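You operate a simulated robot arm through the tools that you are given. There is no shell and no other tool. Be economical: measure what you need, move in short steps, check, and stop when the job is done.

You run a simulated two-armed robot. Do the job below in one go: nothing can be reset, and whatever is moved stays where it is left.

Task
Zip the polo marked Gentle into the wash case.
Fine: open the lid, lay it in, close the lid; hold the case with one hand and zip with the other; the other polo stays.

It is judged by the outcome, as a careful person would: the job done as asked, and still so three seconds after it is handed in. It fails if anything else is knocked over, pushed out of place, dropped, spilled or broken. A push-on lid holds only when it is set on centred and level and pressed home; a screw cap is set on level and turned clockwise until tight.

Robot
Two 7-joint arms with fingered hands on one trunk, on a base that drives. Base frame: it is fixed to the floor where the robot stands at the start and does not move with it; the origin is under the middle of the robot, x ahead of it, y to its left, z up; the surface under the hand at the start is at about z = 940. Units: mm, rad, N and s.
The left shoulder is at the start at [20, 208, 1453], the right one opposite. Places, roughly: inside of the wash case [600, -100, 900]; lid of the wash case [600, -100, 1000]; yellow zip knob [600, -200, 1000]. Payload 5 kg a hand.
Tool frame (each hand has its own): the origin (TCP) lies between the finger pads and is the grasp point; the fingertips stand 48 mm ahead of it; z points along the fingers, y is the line along which they close. Largest opening 160 mm; the body of the gripper starts 56 mm behind the TCP. The gripper is a hand of 4 fingers: y runs from the thumb to the fingers, the wrist lies at [-26, -142, -252] in the tool frame, and closing takes about 1.5 s.
Orientation is told as [roll, pitch, yaw] about the base's x, y, z axes, in that order, counted from this pose: with the fingers straight down and the wrist toward the robot, the tool's x, y and z point along [0, 1, 0], [1, 0, 0] and [0, 0, -1] of the base frame.

Tools
- The arms move only by the tool send_rows. It takes "left_increments", "right_increments" or both (then of equal length, played together; a hand with none holds still); each is a list of rows, each an object of numbers (a shift or turn left out is 0, a gripper value left out holds the last): "dx", "dy", "dz": the shift along the tool's x, y, z in mm; "ax", "ay", "az": the turn, a rotation vector about the tool's x, y, z in degrees; "fingers": the gripper command, from -1 (fully open) to 1 (shut), values between in proportion. In form: [{"dx": .., "dy": .., "dz": .., "ax": .., "ay": .., "az": .., "fingers": ..}, ...]. A call has 1 to 8 rows; each row shifts and turns the commanded pose from where the row before left it, along the tool's axes as they then stand. Rows are played at 5 a second. More than 50 mm and 0.15 rad between two rows, or a gripper value outside its range, and nothing of the call is played. A pose out of reach is approached as far as the arm can. The call stops where the force on the tool passes 40 N (or 10 N more than at its start, if that is more) or the arm is blocked; 0.2 s more then pass. Each finger travels about 108 mm/s and halts on what it meets, pressing with about 23 N; the grip force reading is that of the motor and also rises with nothing between the fingers. The clock runs only during rows and for 0.2 s after the last one: add rows that do not move to give the fingers time. It gives the time, the measured TCP pose, the force on the tool (base axes), the opening and the grip force at its end, in the units of the frame above (readings bear some noise), with the torque about the TCP (base axes, N m) and any sound that the robot's microphone picked up.
- Cameras (640 x 400 px; columns grow to the right, rows downward): "scene" is now at [90.2, -16.9, 1628.2]; the picture's right is [-0.23, -0.97, 0.00], its down [-0.69, 0.16, -0.71] and it looks along [0.69, -0.16, -0.71] (base axes); focal length 291 px, centre (320, 200). "left" rides on the left gripper at [-87, -133, -189] in its tool frame; the picture's right is [-0.83, -0.26, 0.49], its down [0.51, -0.71, 0.49] and it looks along [0.22, 0.66, 0.72] (tool axes); focal length 238 px, centre (320, 200). "right" rides on the right gripper at [87, -133, -189] in its tool frame; the picture's right is [-0.83, 0.26, -0.49], its down [-0.51, -0.71, 0.49] and it looks along [-0.22, 0.66, 0.72] (tool axes); focal length 238 px, centre (320, 200). There is no depth. A picture from a camera that has moved, and an enlarged one, comes with that camera's place and axes in the base frame and with its lens.
- capture(camera): a new picture of that camera. The clock stands still meanwhile.
- slide_trunk(by): slides the trunk up (or, below 0, down) by that many mm; the arms and the scene camera ride with it, the base frame stays. It gives what a move gives, with no picture.
- steer(legs): drives the robot by 1 to 6 legs, each [ahead, left, turn to the left] in mm, mm and rad, along the robot's own axes; the way and the turn of a leg run together, so that a leg with both is an arc; at most 1500 mm and 3.142 rad a leg. The arms and the cameras ride along, it lands a little off, and it stops where it bumps. It gives what a move gives.
- grasp_type(shape, hand): the hand has 4 fingers and takes this shape, open, in about a second: jaw (thumb against the fingers, like two jaws); tri (thumb and two fingers); tip (a fingertip pinch); poke (one finger out to press); point (the index stretched); flat (the hand flat); cup (the hand cupped); fist (a fist). The gripper value then closes the fingers along that shape, each until it touches; the sizes above hold for jaw. It gives what a move gives, with no picture.
- pan_tilt(pan, tilt): turns the head with the scene camera to pan (to the left, within 1.501 rad either way) and tilt (down, from -0.506 to 1.204), counted from straight ahead of the robot. It gives what a move gives.
- zoom(camera, box): a new picture of the part [left, top, right, bottom] of that camera's present view, enlarged. The clock stands still meanwhile.
- finish_job(): hands the job in; it is judged then, once.

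Work in short steps. Places have to be worked out from the pictures, the camera data and where the tool is seen: move nearer, look again, correct. Check each grasp and each placing, and mend what went wrong. You have 120 turns and 108 pictures in all, those below and enlarged ones among them. Open the grippers and draw the arms clear of the work before you hand the job in, unless the task says otherwise; then end with one line.

The tools are called after "Request:" as name(argument=value, ...) on one line, values as JSON. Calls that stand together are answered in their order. send_rows: Moves the arms, as the interface text tells. Its arguments: {"type":"object","properties":{"left_increments":{"type":"array"},"right_increments":{"type":"array"}},"required":[]} The other tools are called the same way: slide_trunk (by) slides the trunk up or down; grasp_type (shape, hand) gives the hand a shape; steer (legs) drives the base; pan_tilt (pan, tilt) turns the head that bears the scene camera; capture (camera) takes a picture; zoom (camera, box) takes an enlarged picture of a part of a camera's view; finish_job () hands the job in.

At the start:

```text
time: 0.0
left_eef_pos: [571.1, 181.4, 1330.0]
left_tcp_rot: [0.0, 0.001, -0.001]
left_wrist_force: [-0.4, -0.1, 0.3]
left_moment: [0.01, -0.02, 0.02]
left_finger_gap: 159.5
left_grasp_force: 0.1
left_shape: jaw
right_eef_pos: [588.1, -335.4, 1279.8]
right_tcp_rot: [-0.001, 0.001, 0.0]
right_wrist_force: [0.0, -0.2, 0.8]
right_moment: [-0.04, 0.0, 0.01]
right_finger_gap: 159.6
right_grasp_force: 0.1
right_shape: jaw
trunk travel left (down, up): [-455.0, 235.0]
robot x, y, heading: [2.5, -2.4, 0.003]
head pan, tilt: [-0.232, 0.787]
```

scene: 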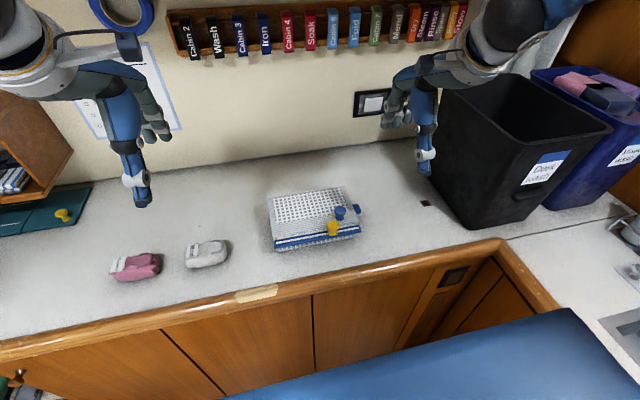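
right: 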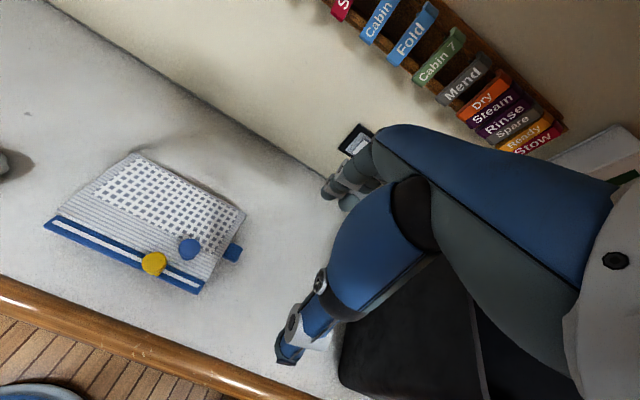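
left: 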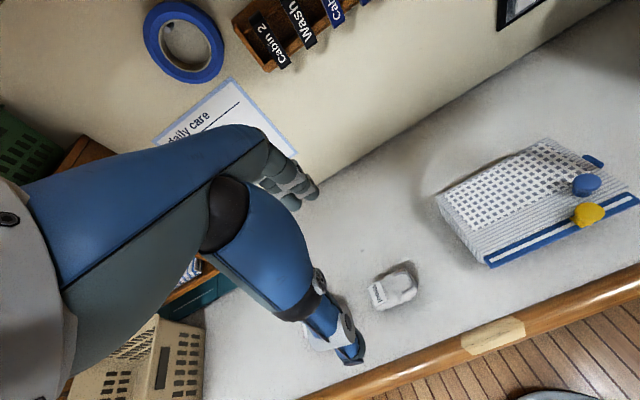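

The case sits ahead with a yellow and a blue knob, and two rolled polos are to its left. I zoom in to read the labels and the case's details.

Request:
zoom(camera="scene", box=[90, 220, 250, 320])

Request:
zoom(camera="scene", box=[240, 170, 400, 270])

Request:
zoom(camera="left", box=[340, 240, 440, 320])

```text
4.00 times, centred on (170, 270) of scene
camera zoom: at [90.2, -16.9, 1628.2], right [-0.23, -0.97, 0.0], down [-0.69, 0.16, -0.71], along [0.69, -0.16, -0.71], focal length 1165 px, centre (920, -80)
```

zoom: 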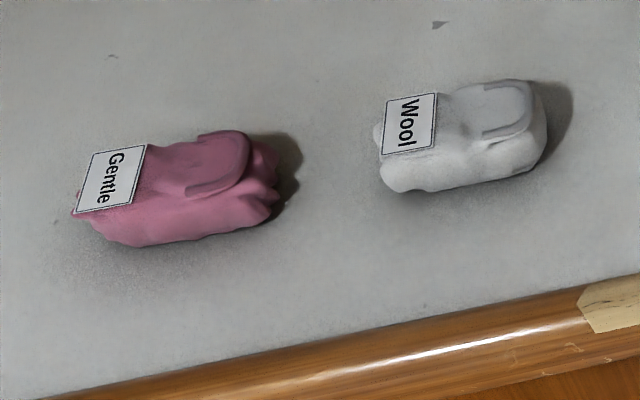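

```text
4.00 times, centred on (320, 220) of scene
camera zoom: at [90.2, -16.9, 1628.2], right [-0.23, -0.97, 0.0], down [-0.69, 0.16, -0.71], along [0.69, -0.16, -0.71], focal length 1165 px, centre (320, 120)
```

zoom: 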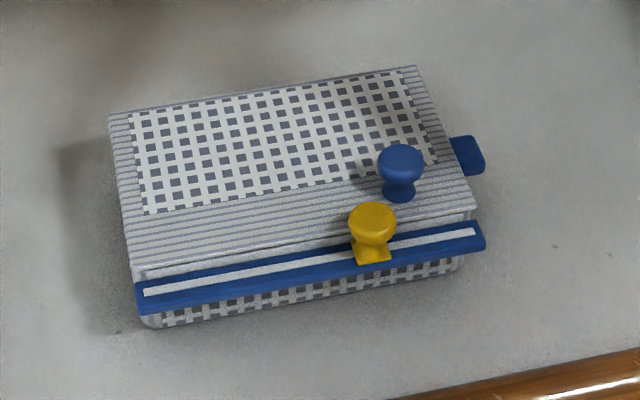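

```text
5.00 times, centred on (390, 280) of left
camera zoom: at [438.7, 94.7, 1519.2], right [-0.26, -0.83, -0.49], down [-0.71, 0.51, -0.49], along [0.66, 0.22, -0.72], focal length 1192 px, centre (-30, -200)
```

zoom: 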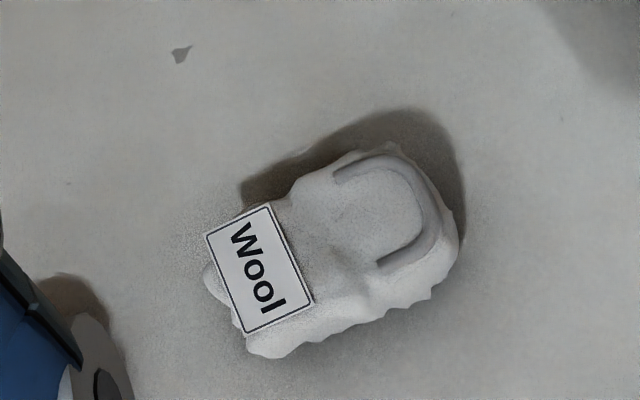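

Pink is "Gentle". The case spans about x 586–743, y −5…−240, top ≈1000; the yellow slider rides a front rail. I lower the right hand beside the case for a closer look.

Request:
send_rows(right_increments=[{"dz": 45, "dx": -10}, {"dz": 45, "dx": -10}, {"dz": 45, "dx": -10}])

Request:
zoom(camera="right", box=[20, 120, 300, 295])

Request:
zoom(camera="left", box=[430, 120, 640, 280])

```text
time: 0.8
left_eef_pos: [572.7, 180.9, 1330.1]
left_tcp_rot: [0.0, 0.002, -0.001]
left_wrist_force: [-0.1, -0.5, -0.7]
left_moment: [0.1, 0.05, -0.01]
left_finger_gap: 159.6
left_grasp_force: 0.0
left_shape: jaw
right_eef_pos: [587.6, -367.8, 1141.0]
right_tcp_rot: [-0.001, 0.001, -0.001]
right_wrist_force: [1.5, -1.5, 1.0]
right_moment: [0.06, 0.13, 0.02]
right_finger_gap: 159.9
right_grasp_force: 0.0
right_shape: jaw
trunk travel left (down, up): [-455.0, 235.0]
robot x, y, heading: [-1.8, -1.9, -0.002]
head pan, tilt: [-0.232, 0.787]
```

```text
2.29 times, centred on (160, 208) of right
camera zoom: at [454.0, -280.3, 1331.8], right [0.26, -0.83, 0.49], down [-0.71, -0.51, -0.49], along [0.66, -0.22, -0.72], focal length 545 px, centre (686, 183)
```

zoom: 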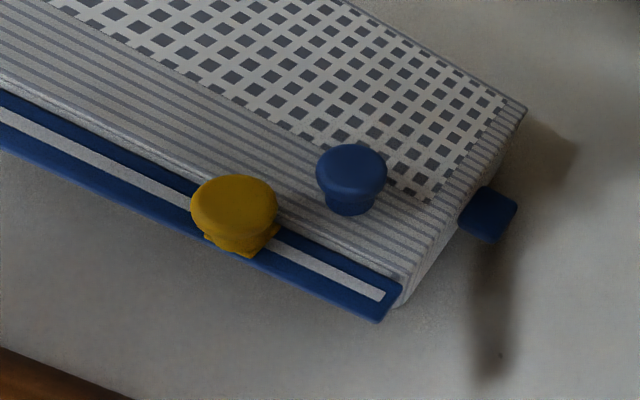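

```text
2.50 times, centred on (535, 200) of left
camera zoom: at [439.8, 93.6, 1518.8], right [-0.26, -0.83, -0.49], down [-0.71, 0.51, -0.49], along [0.65, 0.22, -0.72], focal length 596 px, centre (-218, 200)
```

zoom: 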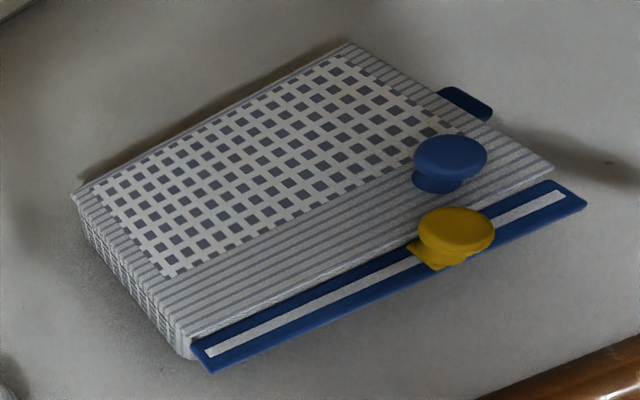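

The blue knob (lid) is near [600,−193,1047] and the yellow one near [562,−164,1043], only ~10 mm apart. I'll pinch the blue knob across the line between them: set the tip shape and yaw the right hand by about 50°.

Request:
grasp_type(hand="right", shape="tip")

Request:
send_rows(right_increments=[{"az": -8}, {"az": -8}, {"az": -8}, {"az": -8}, {"az": -8}, {"az": -8}, {"az": -2}])

Request:
capture(camera="right")

Request:
capture(camera="scene")

```text
time: 1.7
left_eef_pos: [571.2, 181.6, 1329.6]
left_tcp_rot: [0.0, 0.001, -0.001]
left_wrist_force: [0.0, 0.0, 0.1]
left_moment: [-0.02, 0.01, -0.04]
left_finger_gap: 159.5
left_grasp_force: 0.0
left_shape: jaw
right_eef_pos: [586.7, -367.0, 1142.9]
right_tcp_rot: [0.001, 0.0, -0.001]
right_wrist_force: [0.1, -0.1, 0.0]
right_moment: [0.01, -0.02, -0.02]
right_finger_gap: 159.9
right_grasp_force: 0.1
right_shape: tip
trunk travel left (down, up): [-455.0, 235.0]
robot x, y, heading: [-0.1, -0.1, -0.001]
head pan, tilt: [-0.232, 0.787]
```

```text
time: 3.3
left_eef_pos: [570.4, 181.8, 1331.1]
left_tcp_rot: [-0.001, 0.001, 0.0]
left_wrist_force: [0.5, 0.3, 0.3]
left_moment: [0.03, 0.02, -0.02]
left_finger_gap: 159.7
left_grasp_force: 0.0
left_shape: jaw
right_eef_pos: [587.9, -367.2, 1143.7]
right_tcp_rot: [0.0, 0.001, 0.875]
right_wrist_force: [0.0, 0.3, 0.9]
right_moment: [-0.02, -0.02, -0.02]
right_finger_gap: 159.7
right_grasp_force: 0.0
right_shape: tip
trunk travel left (down, up): [-455.0, 235.0]
robot x, y, heading: [2.9, 1.7, -0.001]
head pan, tilt: [-0.232, 0.787]
```

```text
99 pictures are left
camera right: at [435.3, -411.1, 1334.4], right [0.81, -0.34, 0.49], down [-0.07, -0.87, -0.49], along [0.59, 0.36, -0.72], focal length 238 px, centre (320, 200)
```

right: 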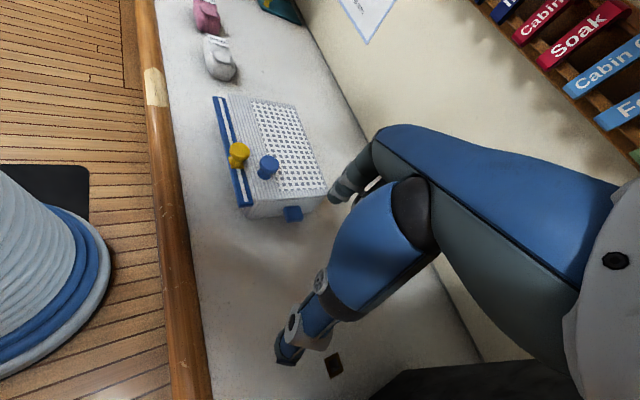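

```text
98 pictures are left
camera scene: at [90.1, -16.7, 1628.2], right [-0.23, -0.97, 0.0], down [-0.69, 0.16, -0.71], along [0.69, -0.16, -0.71], focal length 291 px, centre (320, 200)
```

scene: 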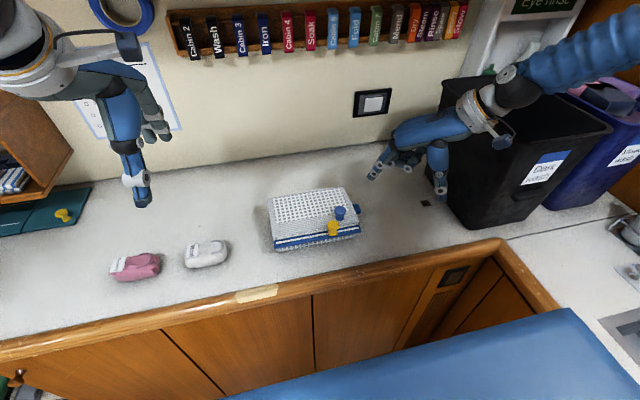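

Triangulation with the new view confirms blue at ≈[598,−188,1047]. I move above it at the present height and look.

Request:
send_rows(right_increments=[{"dx": 21.4, "dy": 28.6}, {"dx": 21.4, "dy": 28.6}, {"dx": 21.4, "dy": 28.6}, {"dx": 21.4, "dy": 28.6}, {"dx": 21.2, "dy": 28.4}, {}])

Request:
capture(camera="right")

Request:
zoom(camera="scene", box=[240, 110, 480, 260])

Request:
zoom(camera="left", box=[400, 60, 640, 280])

```text
time: 4.7
left_eef_pos: [569.9, 179.2, 1330.1]
left_tcp_rot: [0.002, -0.002, 0.0]
left_wrist_force: [-0.9, -0.3, 0.3]
left_moment: [0.1, -0.05, 0.03]
left_finger_gap: 159.8
left_grasp_force: 0.1
left_shape: jaw
right_eef_pos: [597.5, -185.9, 1142.7]
right_tcp_rot: [0.0, 0.001, 0.873]
right_wrist_force: [0.1, -0.4, -0.6]
right_moment: [0.07, -0.02, -0.01]
right_finger_gap: 159.9
right_grasp_force: 0.1
right_shape: tip
trunk travel left (down, up): [-455.0, 235.0]
robot x, y, heading: [0.7, -2.3, 0.002]
head pan, tilt: [-0.232, 0.787]
```

```text
97 pictures are left
camera right: at [444.7, -232.6, 1333.8], right [0.81, -0.34, 0.49], down [-0.07, -0.87, -0.49], along [0.59, 0.36, -0.72], focal length 238 px, centre (320, 200)
```

right: 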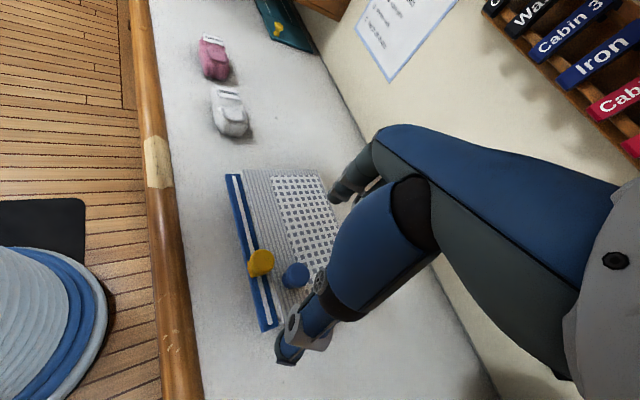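

```text
2.67 times, centred on (360, 185) of scene
camera zoom: at [89.9, -18.6, 1628.2], right [-0.23, -0.97, 0.0], down [-0.69, 0.16, -0.71], along [0.69, -0.16, -0.71], focal length 777 px, centre (213, 240)
```

zoom: 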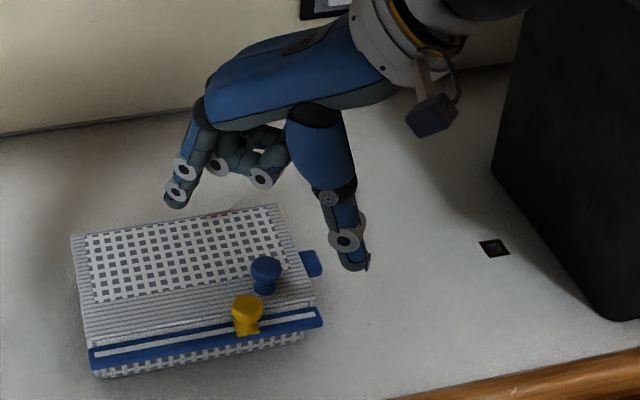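

```text
1.82 times, centred on (520, 170) of left
camera zoom: at [438.4, 93.0, 1519.4], right [-0.26, -0.83, -0.49], down [-0.71, 0.51, -0.49], along [0.66, 0.22, -0.72], focal length 433 px, centre (-44, 254)
```

zoom: 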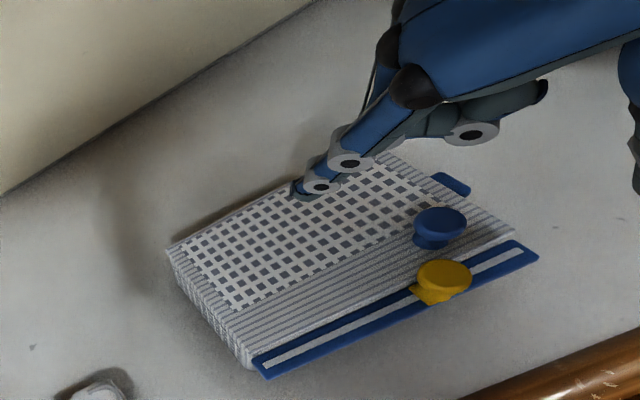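

The thumb and index straddle the knob well. I half-close the fingers while descending to TCP z≈1070 (fingertips just above the lid, ≈1012).

Request:
send_rows(right_increments=[{"fingers": -0.3}, {"dz": 20}, {"dz": 20}, {"dz": 20}, {"dz": 11}, {}])

Request:
zoom(camera="scene", box=[260, 140, 420, 260])

Request:
zoom(camera="left", box=[480, 100, 640, 240])

Request:
zoom(camera="right", box=[200, 200, 400, 380])

```text
time: 6.1
left_eef_pos: [570.9, 181.8, 1330.9]
left_tcp_rot: [0.0, 0.001, -0.001]
left_wrist_force: [0.2, 0.6, 0.9]
left_moment: [-0.01, -0.02, -0.01]
left_finger_gap: 159.7
left_grasp_force: 0.0
left_shape: jaw
right_eef_pos: [596.7, -187.5, 1072.3]
right_tcp_rot: [0.001, 0.001, 0.872]
right_wrist_force: [0.0, 0.2, -0.9]
right_moment: [0.01, -0.01, -0.02]
right_finger_gap: 104.5
right_grasp_force: 0.2
right_shape: tip
trunk travel left (down, up): [-455.0, 235.0]
robot x, y, heading: [0.9, -1.4, 0.005]
head pan, tilt: [-0.232, 0.787]
```

```text
3.33 times, centred on (340, 200) of scene
camera zoom: at [89.8, -16.7, 1628.3], right [-0.23, -0.97, 0.0], down [-0.69, 0.16, -0.71], along [0.69, -0.16, -0.71], focal length 971 px, centre (253, 200)
```

zoom: 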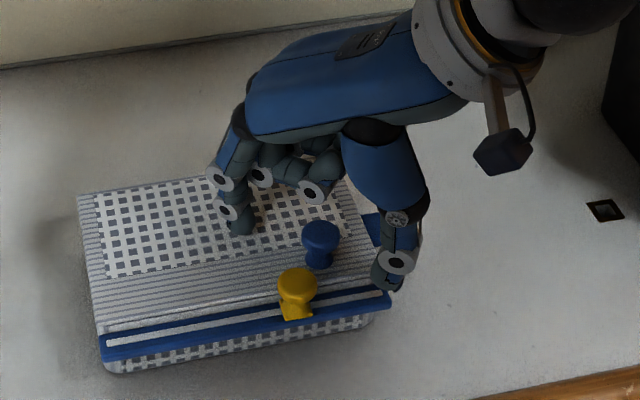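

```text
2.86 times, centred on (560, 170) of left
camera zoom: at [438.3, 94.9, 1519.3], right [-0.26, -0.83, -0.49], down [-0.71, 0.51, -0.49], along [0.66, 0.22, -0.72], focal length 681 px, centre (-366, 286)
```

zoom: 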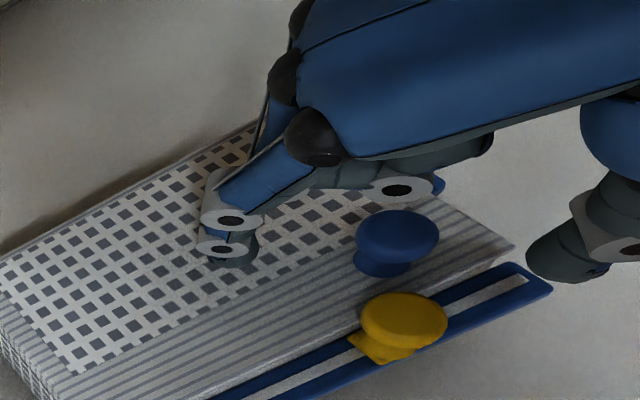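

```text
2.22 times, centred on (300, 290) of right
camera zoom: at [444.4, -232.5, 1263.2], right [0.81, -0.34, 0.49], down [-0.07, -0.87, -0.49], along [0.59, 0.36, -0.72], focal length 530 px, centre (364, 0)
```

zoom: 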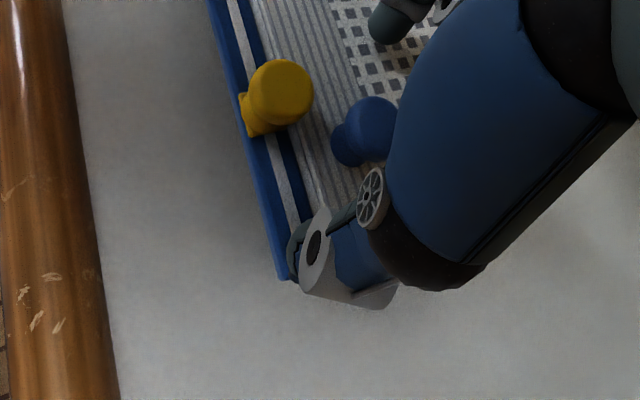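

The midpoint of thumb and index lies on the knob's neck. I close the pinch.

Request:
send_rows(right_increments=[{"fingers": 0.2}, {}, {"fingers": 0.6}, {}, {"fingers": 1.0}, {}, {}])

Request:
zoom(camera="scene", box=[260, 140, 420, 260])

Request:
zoom(camera="left", box=[480, 100, 640, 240])

```text
time: 7.7
left_eef_pos: [570.7, 181.5, 1330.1]
left_tcp_rot: [-0.001, 0.0, 0.0]
left_wrist_force: [0.4, -0.3, -0.8]
left_moment: [-0.01, 0.0, 0.0]
left_finger_gap: 159.6
left_grasp_force: 0.1
left_shape: jaw
right_eef_pos: [597.3, -187.1, 1073.1]
right_tcp_rot: [-0.002, -0.001, 0.871]
right_wrist_force: [1.0, 0.2, 1.7]
right_moment: [0.0, 0.01, -0.02]
right_finger_gap: 15.2
right_grasp_force: 23.0
right_shape: tip
trunk travel left (down, up): [-455.0, 235.0]
robot x, y, heading: [1.3, -3.7, -0.003]
head pan, tilt: [-0.232, 0.787]
```

```text
3.33 times, centred on (340, 200) of scene
camera zoom: at [90.4, -16.8, 1628.2], right [-0.23, -0.97, 0.0], down [-0.69, 0.16, -0.71], along [0.69, -0.16, -0.71], focal length 971 px, centre (253, 200)
```

zoom: 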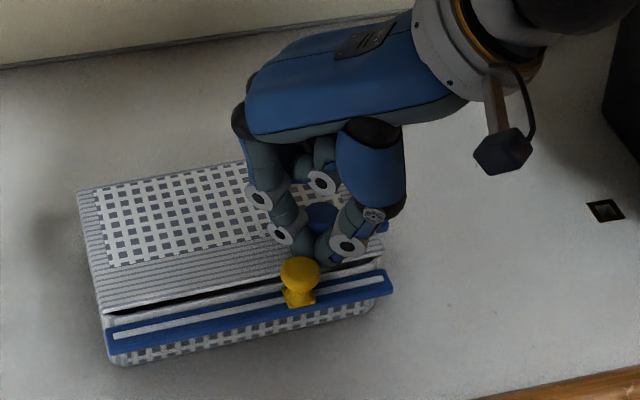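

```text
2.86 times, centred on (560, 170) of left
camera zoom: at [438.9, 94.8, 1519.2], right [-0.26, -0.83, -0.49], down [-0.71, 0.51, -0.49], along [0.66, 0.22, -0.72], focal length 681 px, centre (-366, 286)
```

zoom: 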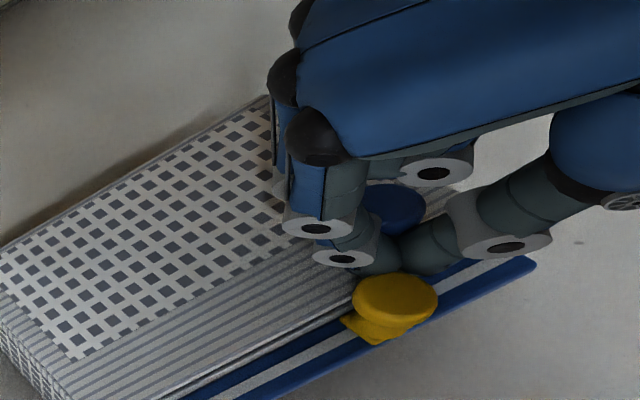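

The pinch is on the neck (15 mm) and the lid already shows a crack at the front, so it opens hinged at the rear. I lift along the hinge arc in small turns, 24° first.

Request:
send_rows(right_increments=[{"dx": -8.5, "dy": 7.2, "dz": -19.5, "ax": 5.14, "ay": 6.13}, {"dx": -8.5, "dy": 7.2, "dz": -19.5, "ax": 5.14, "ay": 6.13}, {"dx": -8.5, "dy": 7.2, "dz": -19.5, "ax": 5.14, "ay": 6.13}, {}])

Request:
zoom(camera="scene", box=[240, 110, 440, 260])

Request:
capture(camera="left")

```text
time: 8.7
left_eef_pos: [568.7, 180.6, 1331.2]
left_tcp_rot: [0.0, 0.0, 0.0]
left_wrist_force: [0.0, 0.7, 0.3]
left_moment: [0.03, -0.07, 0.02]
left_finger_gap: 159.6
left_grasp_force: 0.0
left_shape: jaw
right_eef_pos: [635.9, -188.9, 1126.4]
right_tcp_rot: [0.33, 0.266, 0.916]
right_wrist_force: [-0.7, -0.1, -0.1]
right_moment: [0.01, -0.01, -0.02]
right_finger_gap: 14.8
right_grasp_force: 23.2
right_shape: tip
trunk travel left (down, up): [-455.0, 235.0]
robot x, y, heading: [1.4, -0.1, 0.0]
head pan, tilt: [-0.232, 0.787]
```

```text
2.67 times, centred on (340, 185) of scene
camera zoom: at [89.2, -17.4, 1628.3], right [-0.23, -0.97, 0.0], down [-0.69, 0.16, -0.71], along [0.69, -0.16, -0.71], focal length 777 px, centre (267, 240)
```

zoom: 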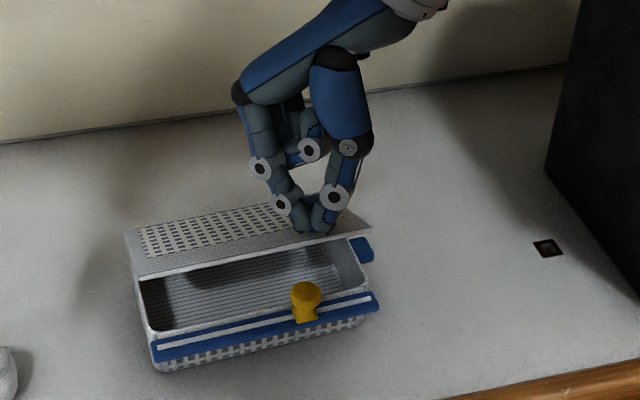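

```text
88 pictures are left
camera left: at [437.7, 94.2, 1519.6], right [-0.26, -0.83, -0.49], down [-0.71, 0.51, -0.49], along [0.66, 0.22, -0.72], focal length 238 px, centre (320, 200)
```

left: 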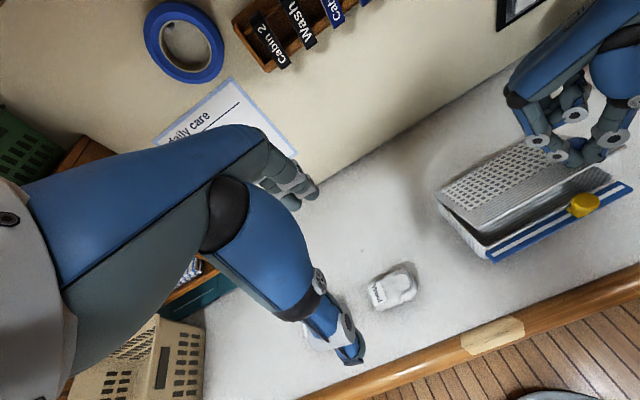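

The lid opens on a rear hinge with almost no force. I continue along the same arc.

Request:
send_rows(right_increments=[{"dx": -8.5, "dy": 7.2, "dz": -19.5, "ax": 5.14, "ay": 6.13}, {"dx": -8.5, "dy": 7.2, "dz": -19.5, "ax": 5.14, "ay": 6.13}, {"dx": -8.5, "dy": 7.2, "dz": -19.5, "ax": 5.14, "ay": 6.13}, {}])

Request:
zoom(camera="scene", box=[220, 60, 460, 260])

```text
time: 9.7
left_eef_pos: [570.7, 180.2, 1331.1]
left_tcp_rot: [0.001, -0.001, 0.001]
left_wrist_force: [-0.4, -0.3, -0.2]
left_moment: [0.04, -0.09, 0.01]
left_finger_gap: 159.6
left_grasp_force: 0.1
left_shape: jaw
right_eef_pos: [695.5, -186.6, 1158.7]
right_tcp_rot: [0.707, 0.497, 1.06]
right_wrist_force: [-1.5, -0.4, 1.0]
right_moment: [0.0, -0.04, -0.02]
right_finger_gap: 14.9
right_grasp_force: 22.9
right_shape: tip
trunk travel left (down, up): [-455.0, 235.0]
robot x, y, heading: [-3.9, -3.6, -0.003]
head pan, tilt: [-0.232, 0.787]
```

```text
2.00 times, centred on (340, 160) of scene
camera zoom: at [88.9, -17.6, 1628.3], right [-0.23, -0.97, 0.0], down [-0.69, 0.16, -0.71], along [0.69, -0.16, -0.71], focal length 583 px, centre (280, 280)
```

zoom: 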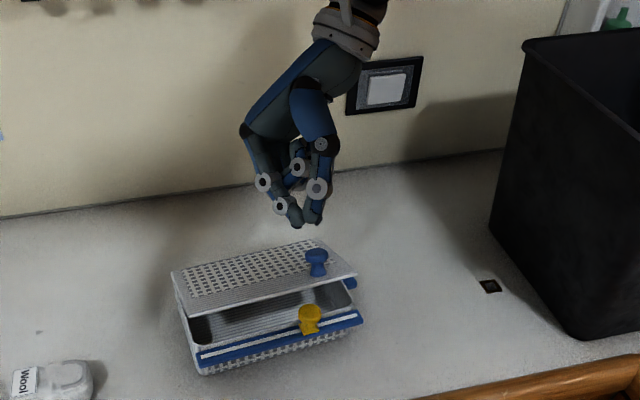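

The knob slipped out, with the lid left partly open. Let me pass a moment and see whether the lid stays there.

Request:
send_rows(right_increments=[{}, {}, {}])

Request:
zoom(camera="scene", box=[220, 60, 460, 260])

Request:
capture(camera="left")

```text
time: 10.5
left_eef_pos: [572.9, 182.1, 1329.8]
left_tcp_rot: [-0.001, 0.001, 0.0]
left_wrist_force: [1.1, -0.7, -0.1]
left_moment: [0.02, 0.02, 0.0]
left_finger_gap: 159.5
left_grasp_force: 0.0
left_shape: jaw
right_eef_pos: [696.6, -186.7, 1157.0]
right_tcp_rot: [0.707, 0.497, 1.06]
right_wrist_force: [0.1, 0.1, 0.4]
right_moment: [-0.01, 0.05, 0.02]
right_finger_gap: 14.8
right_grasp_force: 22.5
right_shape: tip
trunk travel left (down, up): [-455.0, 235.0]
robot x, y, heading: [2.2, 3.4, 0.003]
head pan, tilt: [-0.232, 0.787]
```

```text
2.00 times, centred on (340, 160) of scene
camera zoom: at [91.0, -16.6, 1628.1], right [-0.23, -0.97, 0.0], down [-0.69, 0.16, -0.7], along [0.69, -0.16, -0.71], focal length 583 px, centre (280, 280)
```

zoom: 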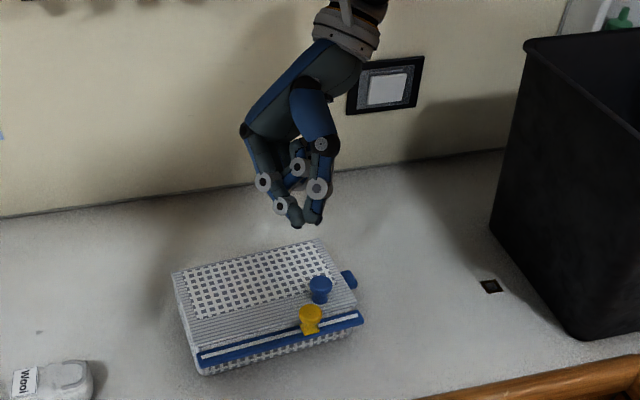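

```text
85 pictures are left
camera left: at [439.4, 95.0, 1519.0], right [-0.26, -0.83, -0.49], down [-0.71, 0.51, -0.49], along [0.66, 0.22, -0.72], focal length 238 px, centre (320, 200)
```

left: 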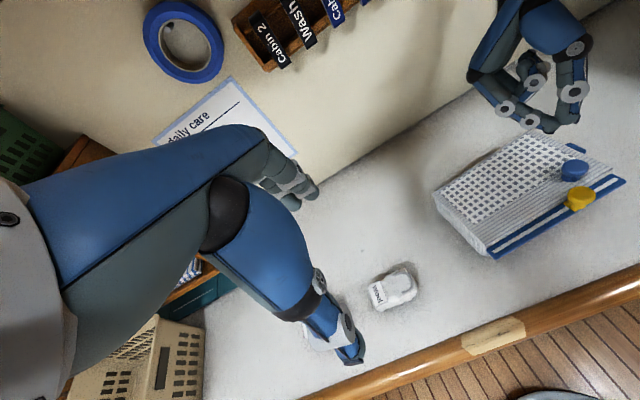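

The lid falls shut by gravity. Better: pinch the knob with the closing axis parallel to the hinge (y), so it can pivot in the fingers. First I bring the hand back to vertical, raise it, and yaw to 90°.

Request:
send_rows(right_increments=[{"ax": -5.14, "ay": -6.13, "fingers": -0.3}, {"ax": -5.14, "ay": -6.13}, {"ax": -5.14, "ay": -6.13}, {"ax": -5.14, "ay": -6.13}, {"ax": -5.14, "ay": -6.13}, {"ax": -5.14, "ay": -6.13}, {}])

Request:
send_rows(right_increments=[{"az": -8}, {"az": -8}, {"az": -8}, {"az": -8}, {"az": -8}, {}])

Request:
zoom(camera="scene", box=[240, 170, 400, 270])

Request:
zoom(camera="left", box=[430, 120, 640, 280])

```text
time: 12.1
left_eef_pos: [573.7, 182.5, 1329.9]
left_tcp_rot: [0.001, 0.001, 0.001]
left_wrist_force: [-0.2, -0.1, -0.3]
left_moment: [-0.03, 0.02, -0.02]
left_finger_gap: 159.8
left_grasp_force: 0.1
left_shape: jaw
right_eef_pos: [698.3, -187.6, 1157.8]
right_tcp_rot: [-0.002, -0.001, 0.873]
right_wrist_force: [0.7, 0.5, -1.1]
right_moment: [-0.02, 0.08, 0.03]
right_finger_gap: 103.7
right_grasp_force: 0.0
right_shape: tip
trunk travel left (down, up): [-455.0, 235.0]
robot x, y, heading: [-0.6, 0.5, 0.005]
head pan, tilt: [-0.232, 0.787]
```

```text
time: 13.5
left_eef_pos: [570.6, 180.6, 1330.3]
left_tcp_rot: [-0.001, 0.0, 0.001]
left_wrist_force: [-0.7, -0.2, -0.3]
left_moment: [0.04, -0.03, 0.01]
left_finger_gap: 159.5
left_grasp_force: 0.1
left_shape: jaw
right_eef_pos: [697.2, -187.3, 1157.8]
right_tcp_rot: [0.0, -0.001, 1.572]
right_wrist_force: [-1.1, -0.4, 0.6]
right_moment: [0.02, 0.0, -0.01]
right_finger_gap: 103.7
right_grasp_force: 0.0
right_shape: tip
trunk travel left (down, up): [-455.0, 235.0]
robot x, y, heading: [-1.4, 0.5, 0.002]
head pan, tilt: [-0.232, 0.787]
```

```text
4.00 times, centred on (320, 220) of scene
camera zoom: at [89.7, -17.4, 1628.2], right [-0.23, -0.97, 0.0], down [-0.69, 0.16, -0.71], along [0.69, -0.16, -0.71], focal length 1165 px, centre (320, 120)
```

zoom: 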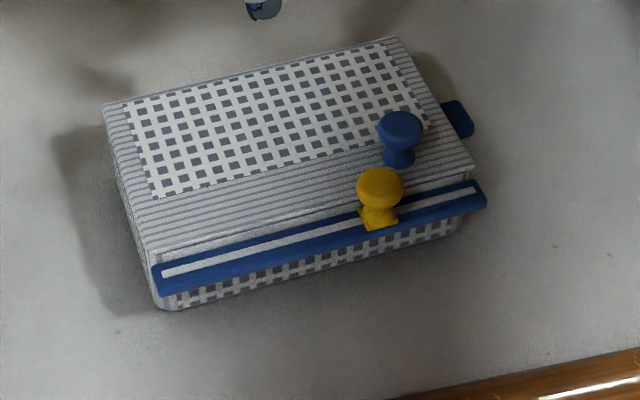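

```text
2.50 times, centred on (535, 200) of left
camera zoom: at [438.3, 94.2, 1519.4], right [-0.26, -0.83, -0.49], down [-0.71, 0.51, -0.49], along [0.66, 0.22, -0.72], focal length 596 px, centre (-218, 200)
```

zoom: 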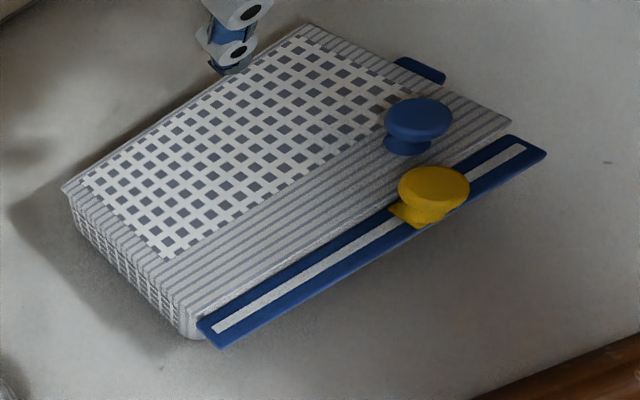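

The case got turned about 5° by the slip; blue is now ≈[633,−201,1047], yellow ≈[588,−174,1043]. I yaw to 95°, go above the blue knob and down most of the way.

Request:
send_rows(right_increments=[{"az": -5}, {"dx": 32.5, "dy": -4.2}, {"dx": 32.5, "dy": -4.2}, {"dz": 25}, {"dz": 25}, {"dz": 20}, {}])

Request:
zoom(camera="scene", box=[260, 140, 420, 260])

Request:
zoom(camera="left", box=[480, 100, 640, 240])

```text
time: 15.1
left_eef_pos: [572.0, 181.9, 1332.3]
left_tcp_rot: [0.002, -0.001, 0.0]
left_wrist_force: [-0.7, 0.4, 0.0]
left_moment: [0.0, 0.01, 0.0]
left_finger_gap: 159.6
left_grasp_force: 0.1
left_shape: jaw
right_eef_pos: [634.1, -199.8, 1086.3]
right_tcp_rot: [0.0, -0.001, 1.658]
right_wrist_force: [0.5, -0.2, 0.4]
right_moment: [0.01, -0.03, -0.02]
right_finger_gap: 104.0
right_grasp_force: 0.1
right_shape: tip
trunk travel left (down, up): [-455.0, 235.0]
robot x, y, heading: [-2.4, 2.0, -0.005]
head pan, tilt: [-0.232, 0.787]
```

```text
3.33 times, centred on (340, 200) of scene
camera zoom: at [90.1, -17.0, 1628.2], right [-0.23, -0.97, 0.0], down [-0.69, 0.16, -0.71], along [0.69, -0.16, -0.71], focal length 971 px, centre (253, 200)
```

zoom: 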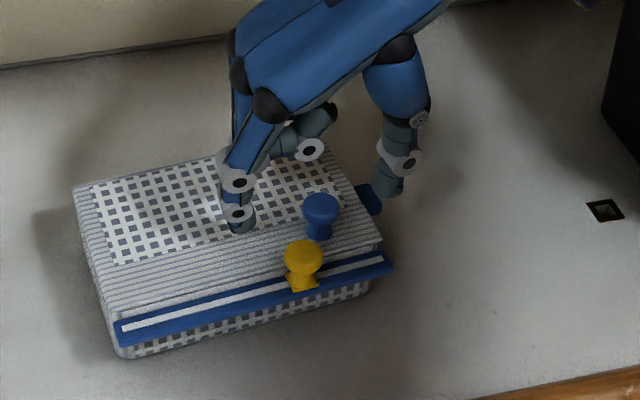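

```text
2.86 times, centred on (560, 170) of left
camera zoom: at [438.7, 94.6, 1519.3], right [-0.26, -0.83, -0.49], down [-0.71, 0.51, -0.49], along [0.66, 0.22, -0.72], focal length 681 px, centre (-366, 286)
```

zoom: 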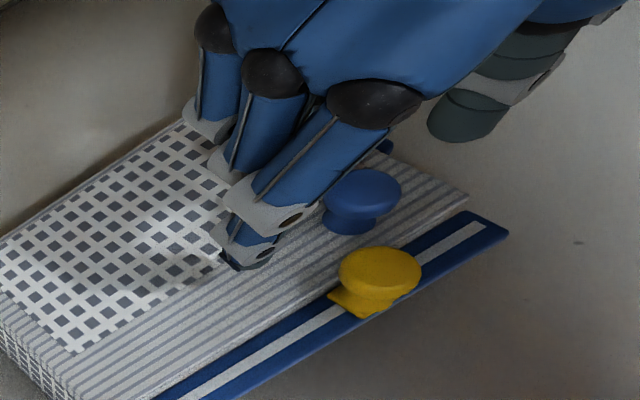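

Fingers straddle the knob along the hinge direction. I go down 19 mm more and close.

Request:
send_rows(right_increments=[{"dz": 10}, {"dz": 9}, {"fingers": 0.2}, {}, {"fingers": 0.6}, {}, {"fingers": 1.0}, {}])

Request:
zoom(camera="scene", box=[260, 140, 420, 260])

Request:
zoom(camera="left", box=[480, 100, 640, 240])

```text
time: 16.9
left_eef_pos: [570.7, 182.7, 1330.9]
left_tcp_rot: [0.001, 0.0, 0.0]
left_wrist_force: [-0.4, 0.7, -0.1]
left_moment: [0.0, 0.01, -0.01]
left_finger_gap: 159.5
left_grasp_force: 0.0
left_shape: jaw
right_eef_pos: [635.1, -200.9, 1068.4]
right_tcp_rot: [0.0, 0.0, 1.659]
right_wrist_force: [0.4, -0.1, 0.6]
right_moment: [0.15, 0.05, -0.07]
right_finger_gap: 23.2
right_grasp_force: 23.5
right_shape: tip
trunk travel left (down, up): [-455.0, 235.0]
robot x, y, heading: [-2.4, 0.5, -0.003]
head pan, tilt: [-0.232, 0.787]
```

```text
3.33 times, centred on (340, 200) of scene
camera zoom: at [90.4, -16.9, 1628.2], right [-0.23, -0.97, 0.0], down [-0.69, 0.16, -0.71], along [0.69, -0.16, -0.71], focal length 971 px, centre (253, 200)
```

zoom: 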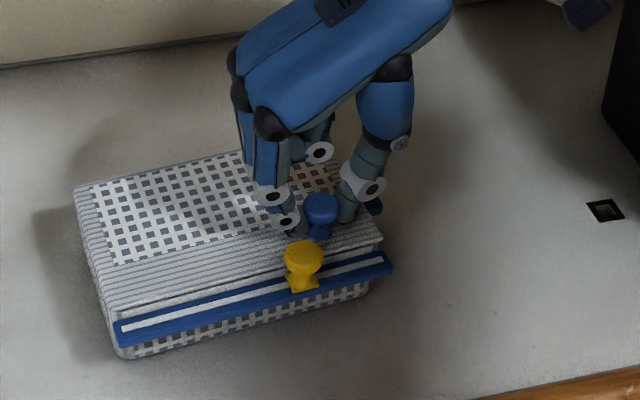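

```text
2.86 times, centred on (560, 170) of left
camera zoom: at [438.9, 94.7, 1519.2], right [-0.26, -0.83, -0.49], down [-0.71, 0.51, -0.49], along [0.66, 0.22, -0.72], focal length 681 px, centre (-366, 286)
```

zoom: 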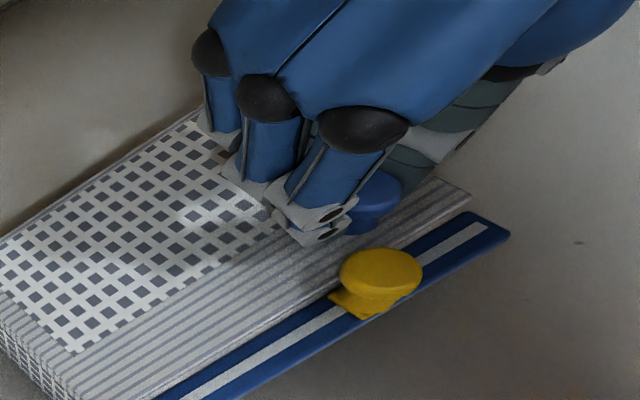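

Good grip on the neck (23 mm, some moment felt). I lift along the hinge arc with the hand tilting only partly, letting the knob pivot; first 32°.

Request:
send_rows(right_increments=[{"dx": -7.1, "dz": -19.6, "ay": 4.8}, {"dx": -8.2, "dz": -19.4, "ay": 4.8}, {"dx": -9.2, "dz": -19.1, "ay": 4.8}, {"dx": -10.3, "dz": -18.7, "ay": 4.8}, {}])

Request:
zoom(camera="scene", box=[240, 110, 440, 260])

```text
time: 18.1
left_eef_pos: [570.9, 181.6, 1330.3]
left_tcp_rot: [0.001, 0.0, 0.0]
left_wrist_force: [-1.0, -1.0, 0.8]
left_moment: [0.04, -0.06, 0.02]
left_finger_gap: 159.7
left_grasp_force: 0.1
left_shape: jaw
right_eef_pos: [677.0, -198.2, 1141.7]
right_tcp_rot: [0.335, -0.001, 1.659]
right_wrist_force: [-0.9, 0.2, -0.7]
right_moment: [0.01, -0.02, -0.04]
right_finger_gap: 23.3
right_grasp_force: 23.0
right_shape: tip
trunk travel left (down, up): [-455.0, 235.0]
robot x, y, heading: [2.5, 0.5, 0.0]
head pan, tilt: [-0.232, 0.787]
```

```text
2.67 times, centred on (340, 185) of scene
camera zoom: at [89.3, -17.7, 1628.3], right [-0.23, -0.97, 0.0], down [-0.69, 0.16, -0.71], along [0.69, -0.16, -0.71], focal length 777 px, centre (267, 240)
```

zoom: 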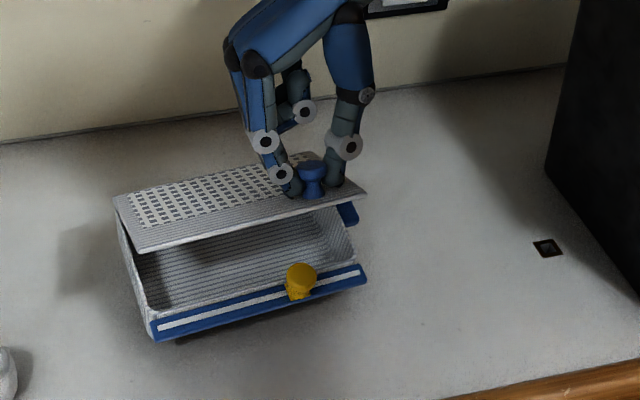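

The case front may be lifting with the lid; checking with the left camera.

Request:
zoom(camera="left", box=[400, 60, 640, 280])

```text
1.82 times, centred on (520, 170) of left
camera zoom: at [437.8, 93.9, 1519.6], right [-0.26, -0.83, -0.49], down [-0.71, 0.51, -0.49], along [0.66, 0.22, -0.72], focal length 433 px, centre (-44, 254)
```

zoom: 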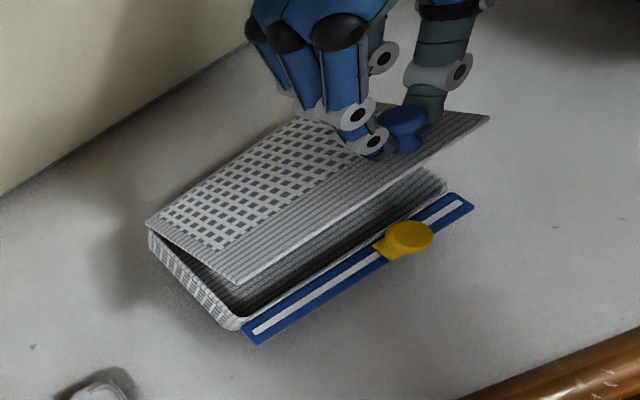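

The case front is tilting up because the tight pinch doesn't pivot. I loosen the fingers to a cage (~29 mm) around the neck, under the head, so the case can settle.

Request:
send_rows(right_increments=[{"fingers": 0.68}, {"ay": 3, "fingers": 0.64}, {"ay": 3}, {}])

Request:
zoom(camera="scene", box=[240, 110, 440, 260])

Request:
zoom(camera="left", box=[400, 60, 640, 280])

```text
time: 19.1
left_eef_pos: [570.5, 182.5, 1331.6]
left_tcp_rot: [0.001, 0.0, 0.0]
left_wrist_force: [-0.3, -0.1, 0.0]
left_moment: [0.0, -0.04, 0.0]
left_finger_gap: 159.6
left_grasp_force: 0.1
left_shape: jaw
right_eef_pos: [678.1, -197.2, 1140.9]
right_tcp_rot: [0.441, 0.001, 1.658]
right_wrist_force: [-0.6, -0.1, 1.0]
right_moment: [0.02, -0.04, -0.03]
right_finger_gap: 28.6
right_grasp_force: 0.1
right_shape: tip
trunk travel left (down, up): [-455.0, 235.0]
robot x, y, heading: [2.2, -0.0, -0.002]
head pan, tilt: [-0.232, 0.787]
```

```text
2.67 times, centred on (340, 185) of scene
camera zoom: at [89.6, -17.2, 1628.3], right [-0.23, -0.97, 0.0], down [-0.69, 0.16, -0.71], along [0.69, -0.16, -0.71], focal length 777 px, centre (267, 240)
```

zoom: 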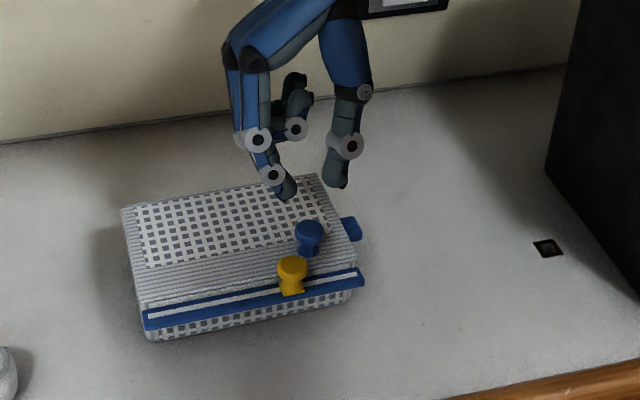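

```text
1.82 times, centred on (520, 170) of left
camera zoom: at [438.2, 94.3, 1519.4], right [-0.26, -0.83, -0.49], down [-0.71, 0.51, -0.49], along [0.66, 0.22, -0.72], focal length 433 px, centre (-44, 254)
```

zoom: 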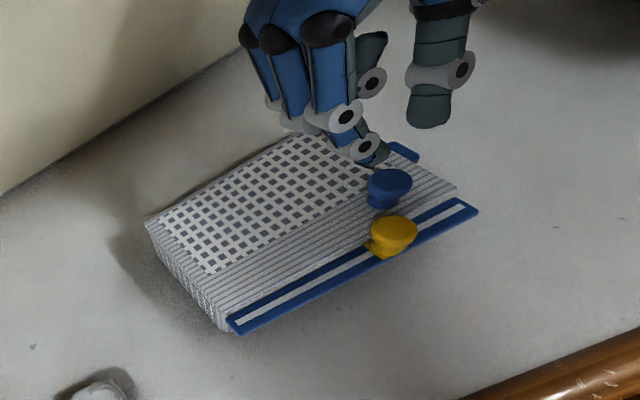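

The lid fell shut, so the tight pinch moves rigidly with the hand. New approach: grip with the hand pre-tilted −45° (wrist toward me) and rotate through 90° with the lid. The case is now at yaw ≈2°, blue ≈[655,−195]. I first raise and reorient.

Request:
send_rows(right_increments=[{"dx": 12.5, "dz": -27, "fingers": -0.3}, {"dx": 12.5, "dz": -27}, {"ay": -8.4}, {"ay": -8.4}, {"ay": -8.4}, {"az": 3}])

Request:
send_rows(right_increments=[{"dx": 16, "dz": 17, "ay": -7.5}, {"dx": 18.1, "dz": 14.8, "ay": -7.5}, {"dx": 19.9, "dz": 12.3, "ay": -7.5}, {"dx": 21.3, "dz": 9.6, "ay": -7.5}, {"dx": 22.4, "dz": 6.7, "ay": -7.5}, {"dx": 23, "dz": 3.7, "ay": -7.5}, {}])

Request:
zoom(camera="scene", box=[240, 110, 440, 260])

Request:
zoom(camera="left", box=[400, 60, 640, 280])

```text
time: 20.5
left_eef_pos: [571.9, 181.2, 1330.3]
left_tcp_rot: [-0.001, 0.0, 0.0]
left_wrist_force: [-0.7, 0.5, -0.4]
left_moment: [0.01, 0.06, -0.01]
left_finger_gap: 159.7
left_grasp_force: 0.0
left_shape: jaw
right_eef_pos: [677.7, -198.3, 1198.1]
right_tcp_rot: [-0.001, 0.0, 1.604]
right_wrist_force: [0.0, 0.2, 0.3]
right_moment: [-0.01, 0.02, 0.03]
right_finger_gap: 103.6
right_grasp_force: 0.1
right_shape: tip
trunk travel left (down, up): [-455.0, 235.0]
robot x, y, heading: [-0.9, 1.9, -0.001]
head pan, tilt: [-0.232, 0.787]
```

```text
time: 22.1
left_eef_pos: [571.8, 181.5, 1330.4]
left_tcp_rot: [0.001, 0.001, 0.002]
left_wrist_force: [0.4, 0.6, -0.1]
left_moment: [0.01, 0.0, -0.05]
left_finger_gap: 159.4
left_grasp_force: 0.1
left_shape: jaw
right_eef_pos: [582.6, -201.5, 1097.2]
right_tcp_rot: [-0.784, 0.001, 1.607]
right_wrist_force: [-0.2, -0.2, -0.6]
right_moment: [0.0, 0.0, -0.02]
right_finger_gap: 103.6
right_grasp_force: 0.0
right_shape: tip
trunk travel left (down, up): [-455.0, 235.0]
robot x, y, heading: [-1.0, 0.4, -0.003]
head pan, tilt: [-0.232, 0.787]
```

```text
2.67 times, centred on (340, 185) of scene
camera zoom: at [90.5, -16.8, 1628.2], right [-0.23, -0.97, 0.0], down [-0.69, 0.16, -0.71], along [0.69, -0.16, -0.71], focal length 777 px, centre (267, 240)
```

zoom: 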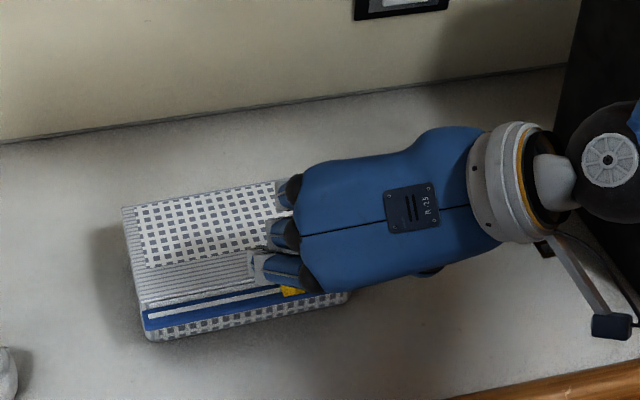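

```text
1.82 times, centred on (520, 170) of left
camera zoom: at [439.0, 94.8, 1519.2], right [-0.26, -0.83, -0.49], down [-0.71, 0.51, -0.49], along [0.66, 0.22, -0.72], focal length 433 px, centre (-44, 254)
```

zoom: 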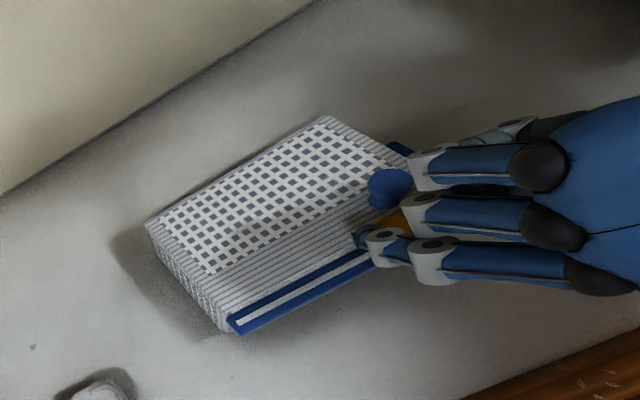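

The tool is tilted −45° as planned with index tip where expected. I shift 6 mm left and advance 40 mm along the fingers, then look.

Request:
send_rows(right_increments=[{"dy": 6}, {"dz": 20}, {"dz": 20}, {}])

Request:
zoom(camera="left", box=[480, 100, 640, 240])

Request:
capture(camera="right")

```text
time: 23.1
left_eef_pos: [571.2, 180.9, 1331.7]
left_tcp_rot: [0.001, 0.0, -0.002]
left_wrist_force: [-0.2, 0.1, 0.4]
left_moment: [0.01, -0.01, 0.0]
left_finger_gap: 159.6
left_grasp_force: 0.0
left_shape: jaw
right_eef_pos: [609.9, -190.9, 1069.6]
right_tcp_rot: [-0.787, 0.002, 1.606]
right_wrist_force: [-0.2, 0.0, -0.2]
right_moment: [-0.03, -0.01, -0.02]
right_finger_gap: 103.9
right_grasp_force: 0.0
right_shape: tip
trunk travel left (down, up): [-455.0, 235.0]
robot x, y, heading: [3.6, 1.2, 0.001]
head pan, tilt: [-0.232, 0.787]
```

```text
2.86 times, centred on (560, 170) of left
camera zoom: at [437.9, 94.8, 1519.5], right [-0.26, -0.83, -0.49], down [-0.71, 0.51, -0.49], along [0.66, 0.22, -0.72], focal length 681 px, centre (-366, 286)
```

zoom: 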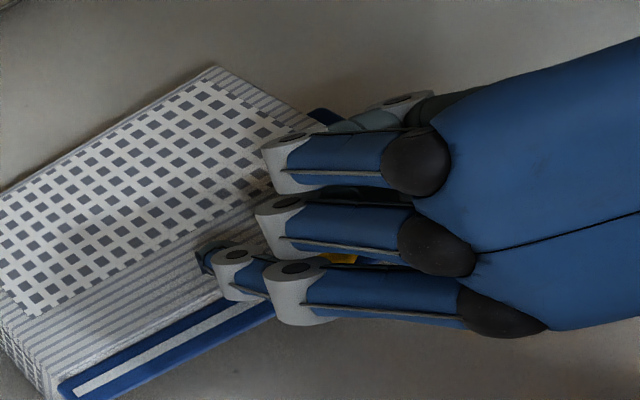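

```text
71 pictures are left
camera right: at [418.8, -330.3, 1142.4], right [0.24, 0.27, 0.93], down [0.73, -0.68, 0.01], along [0.64, 0.68, -0.36], focal length 238 px, centre (320, 200)
```

right: 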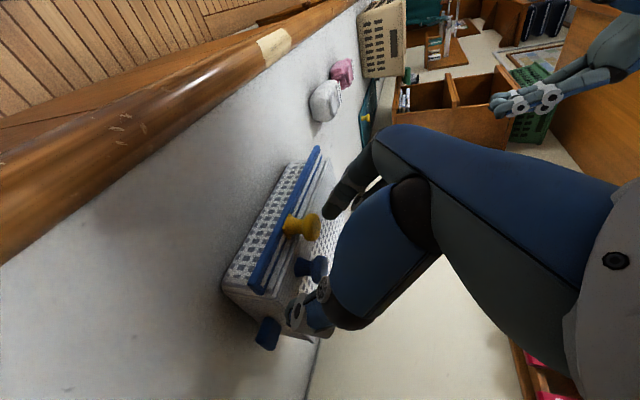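

I zoom in to check index/yellow clearance.

Request:
zoom(camera="right", box=[220, 140, 400, 360])

```text
1.82 times, centred on (310, 250) of right
camera zoom: at [418.8, -330.3, 1142.4], right [0.24, 0.27, 0.93], down [0.73, -0.68, 0.01], along [0.64, 0.68, -0.36], focal length 433 px, centre (338, 109)
```

zoom: 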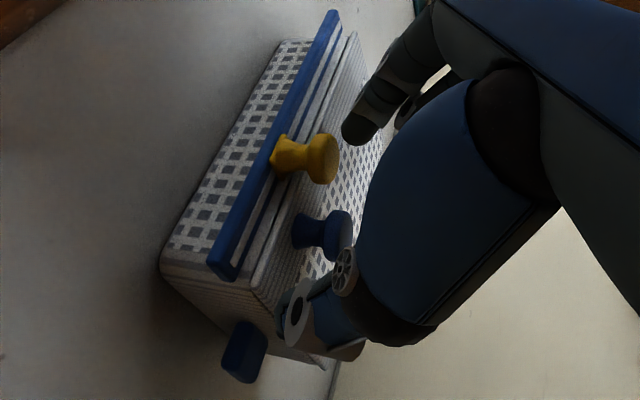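

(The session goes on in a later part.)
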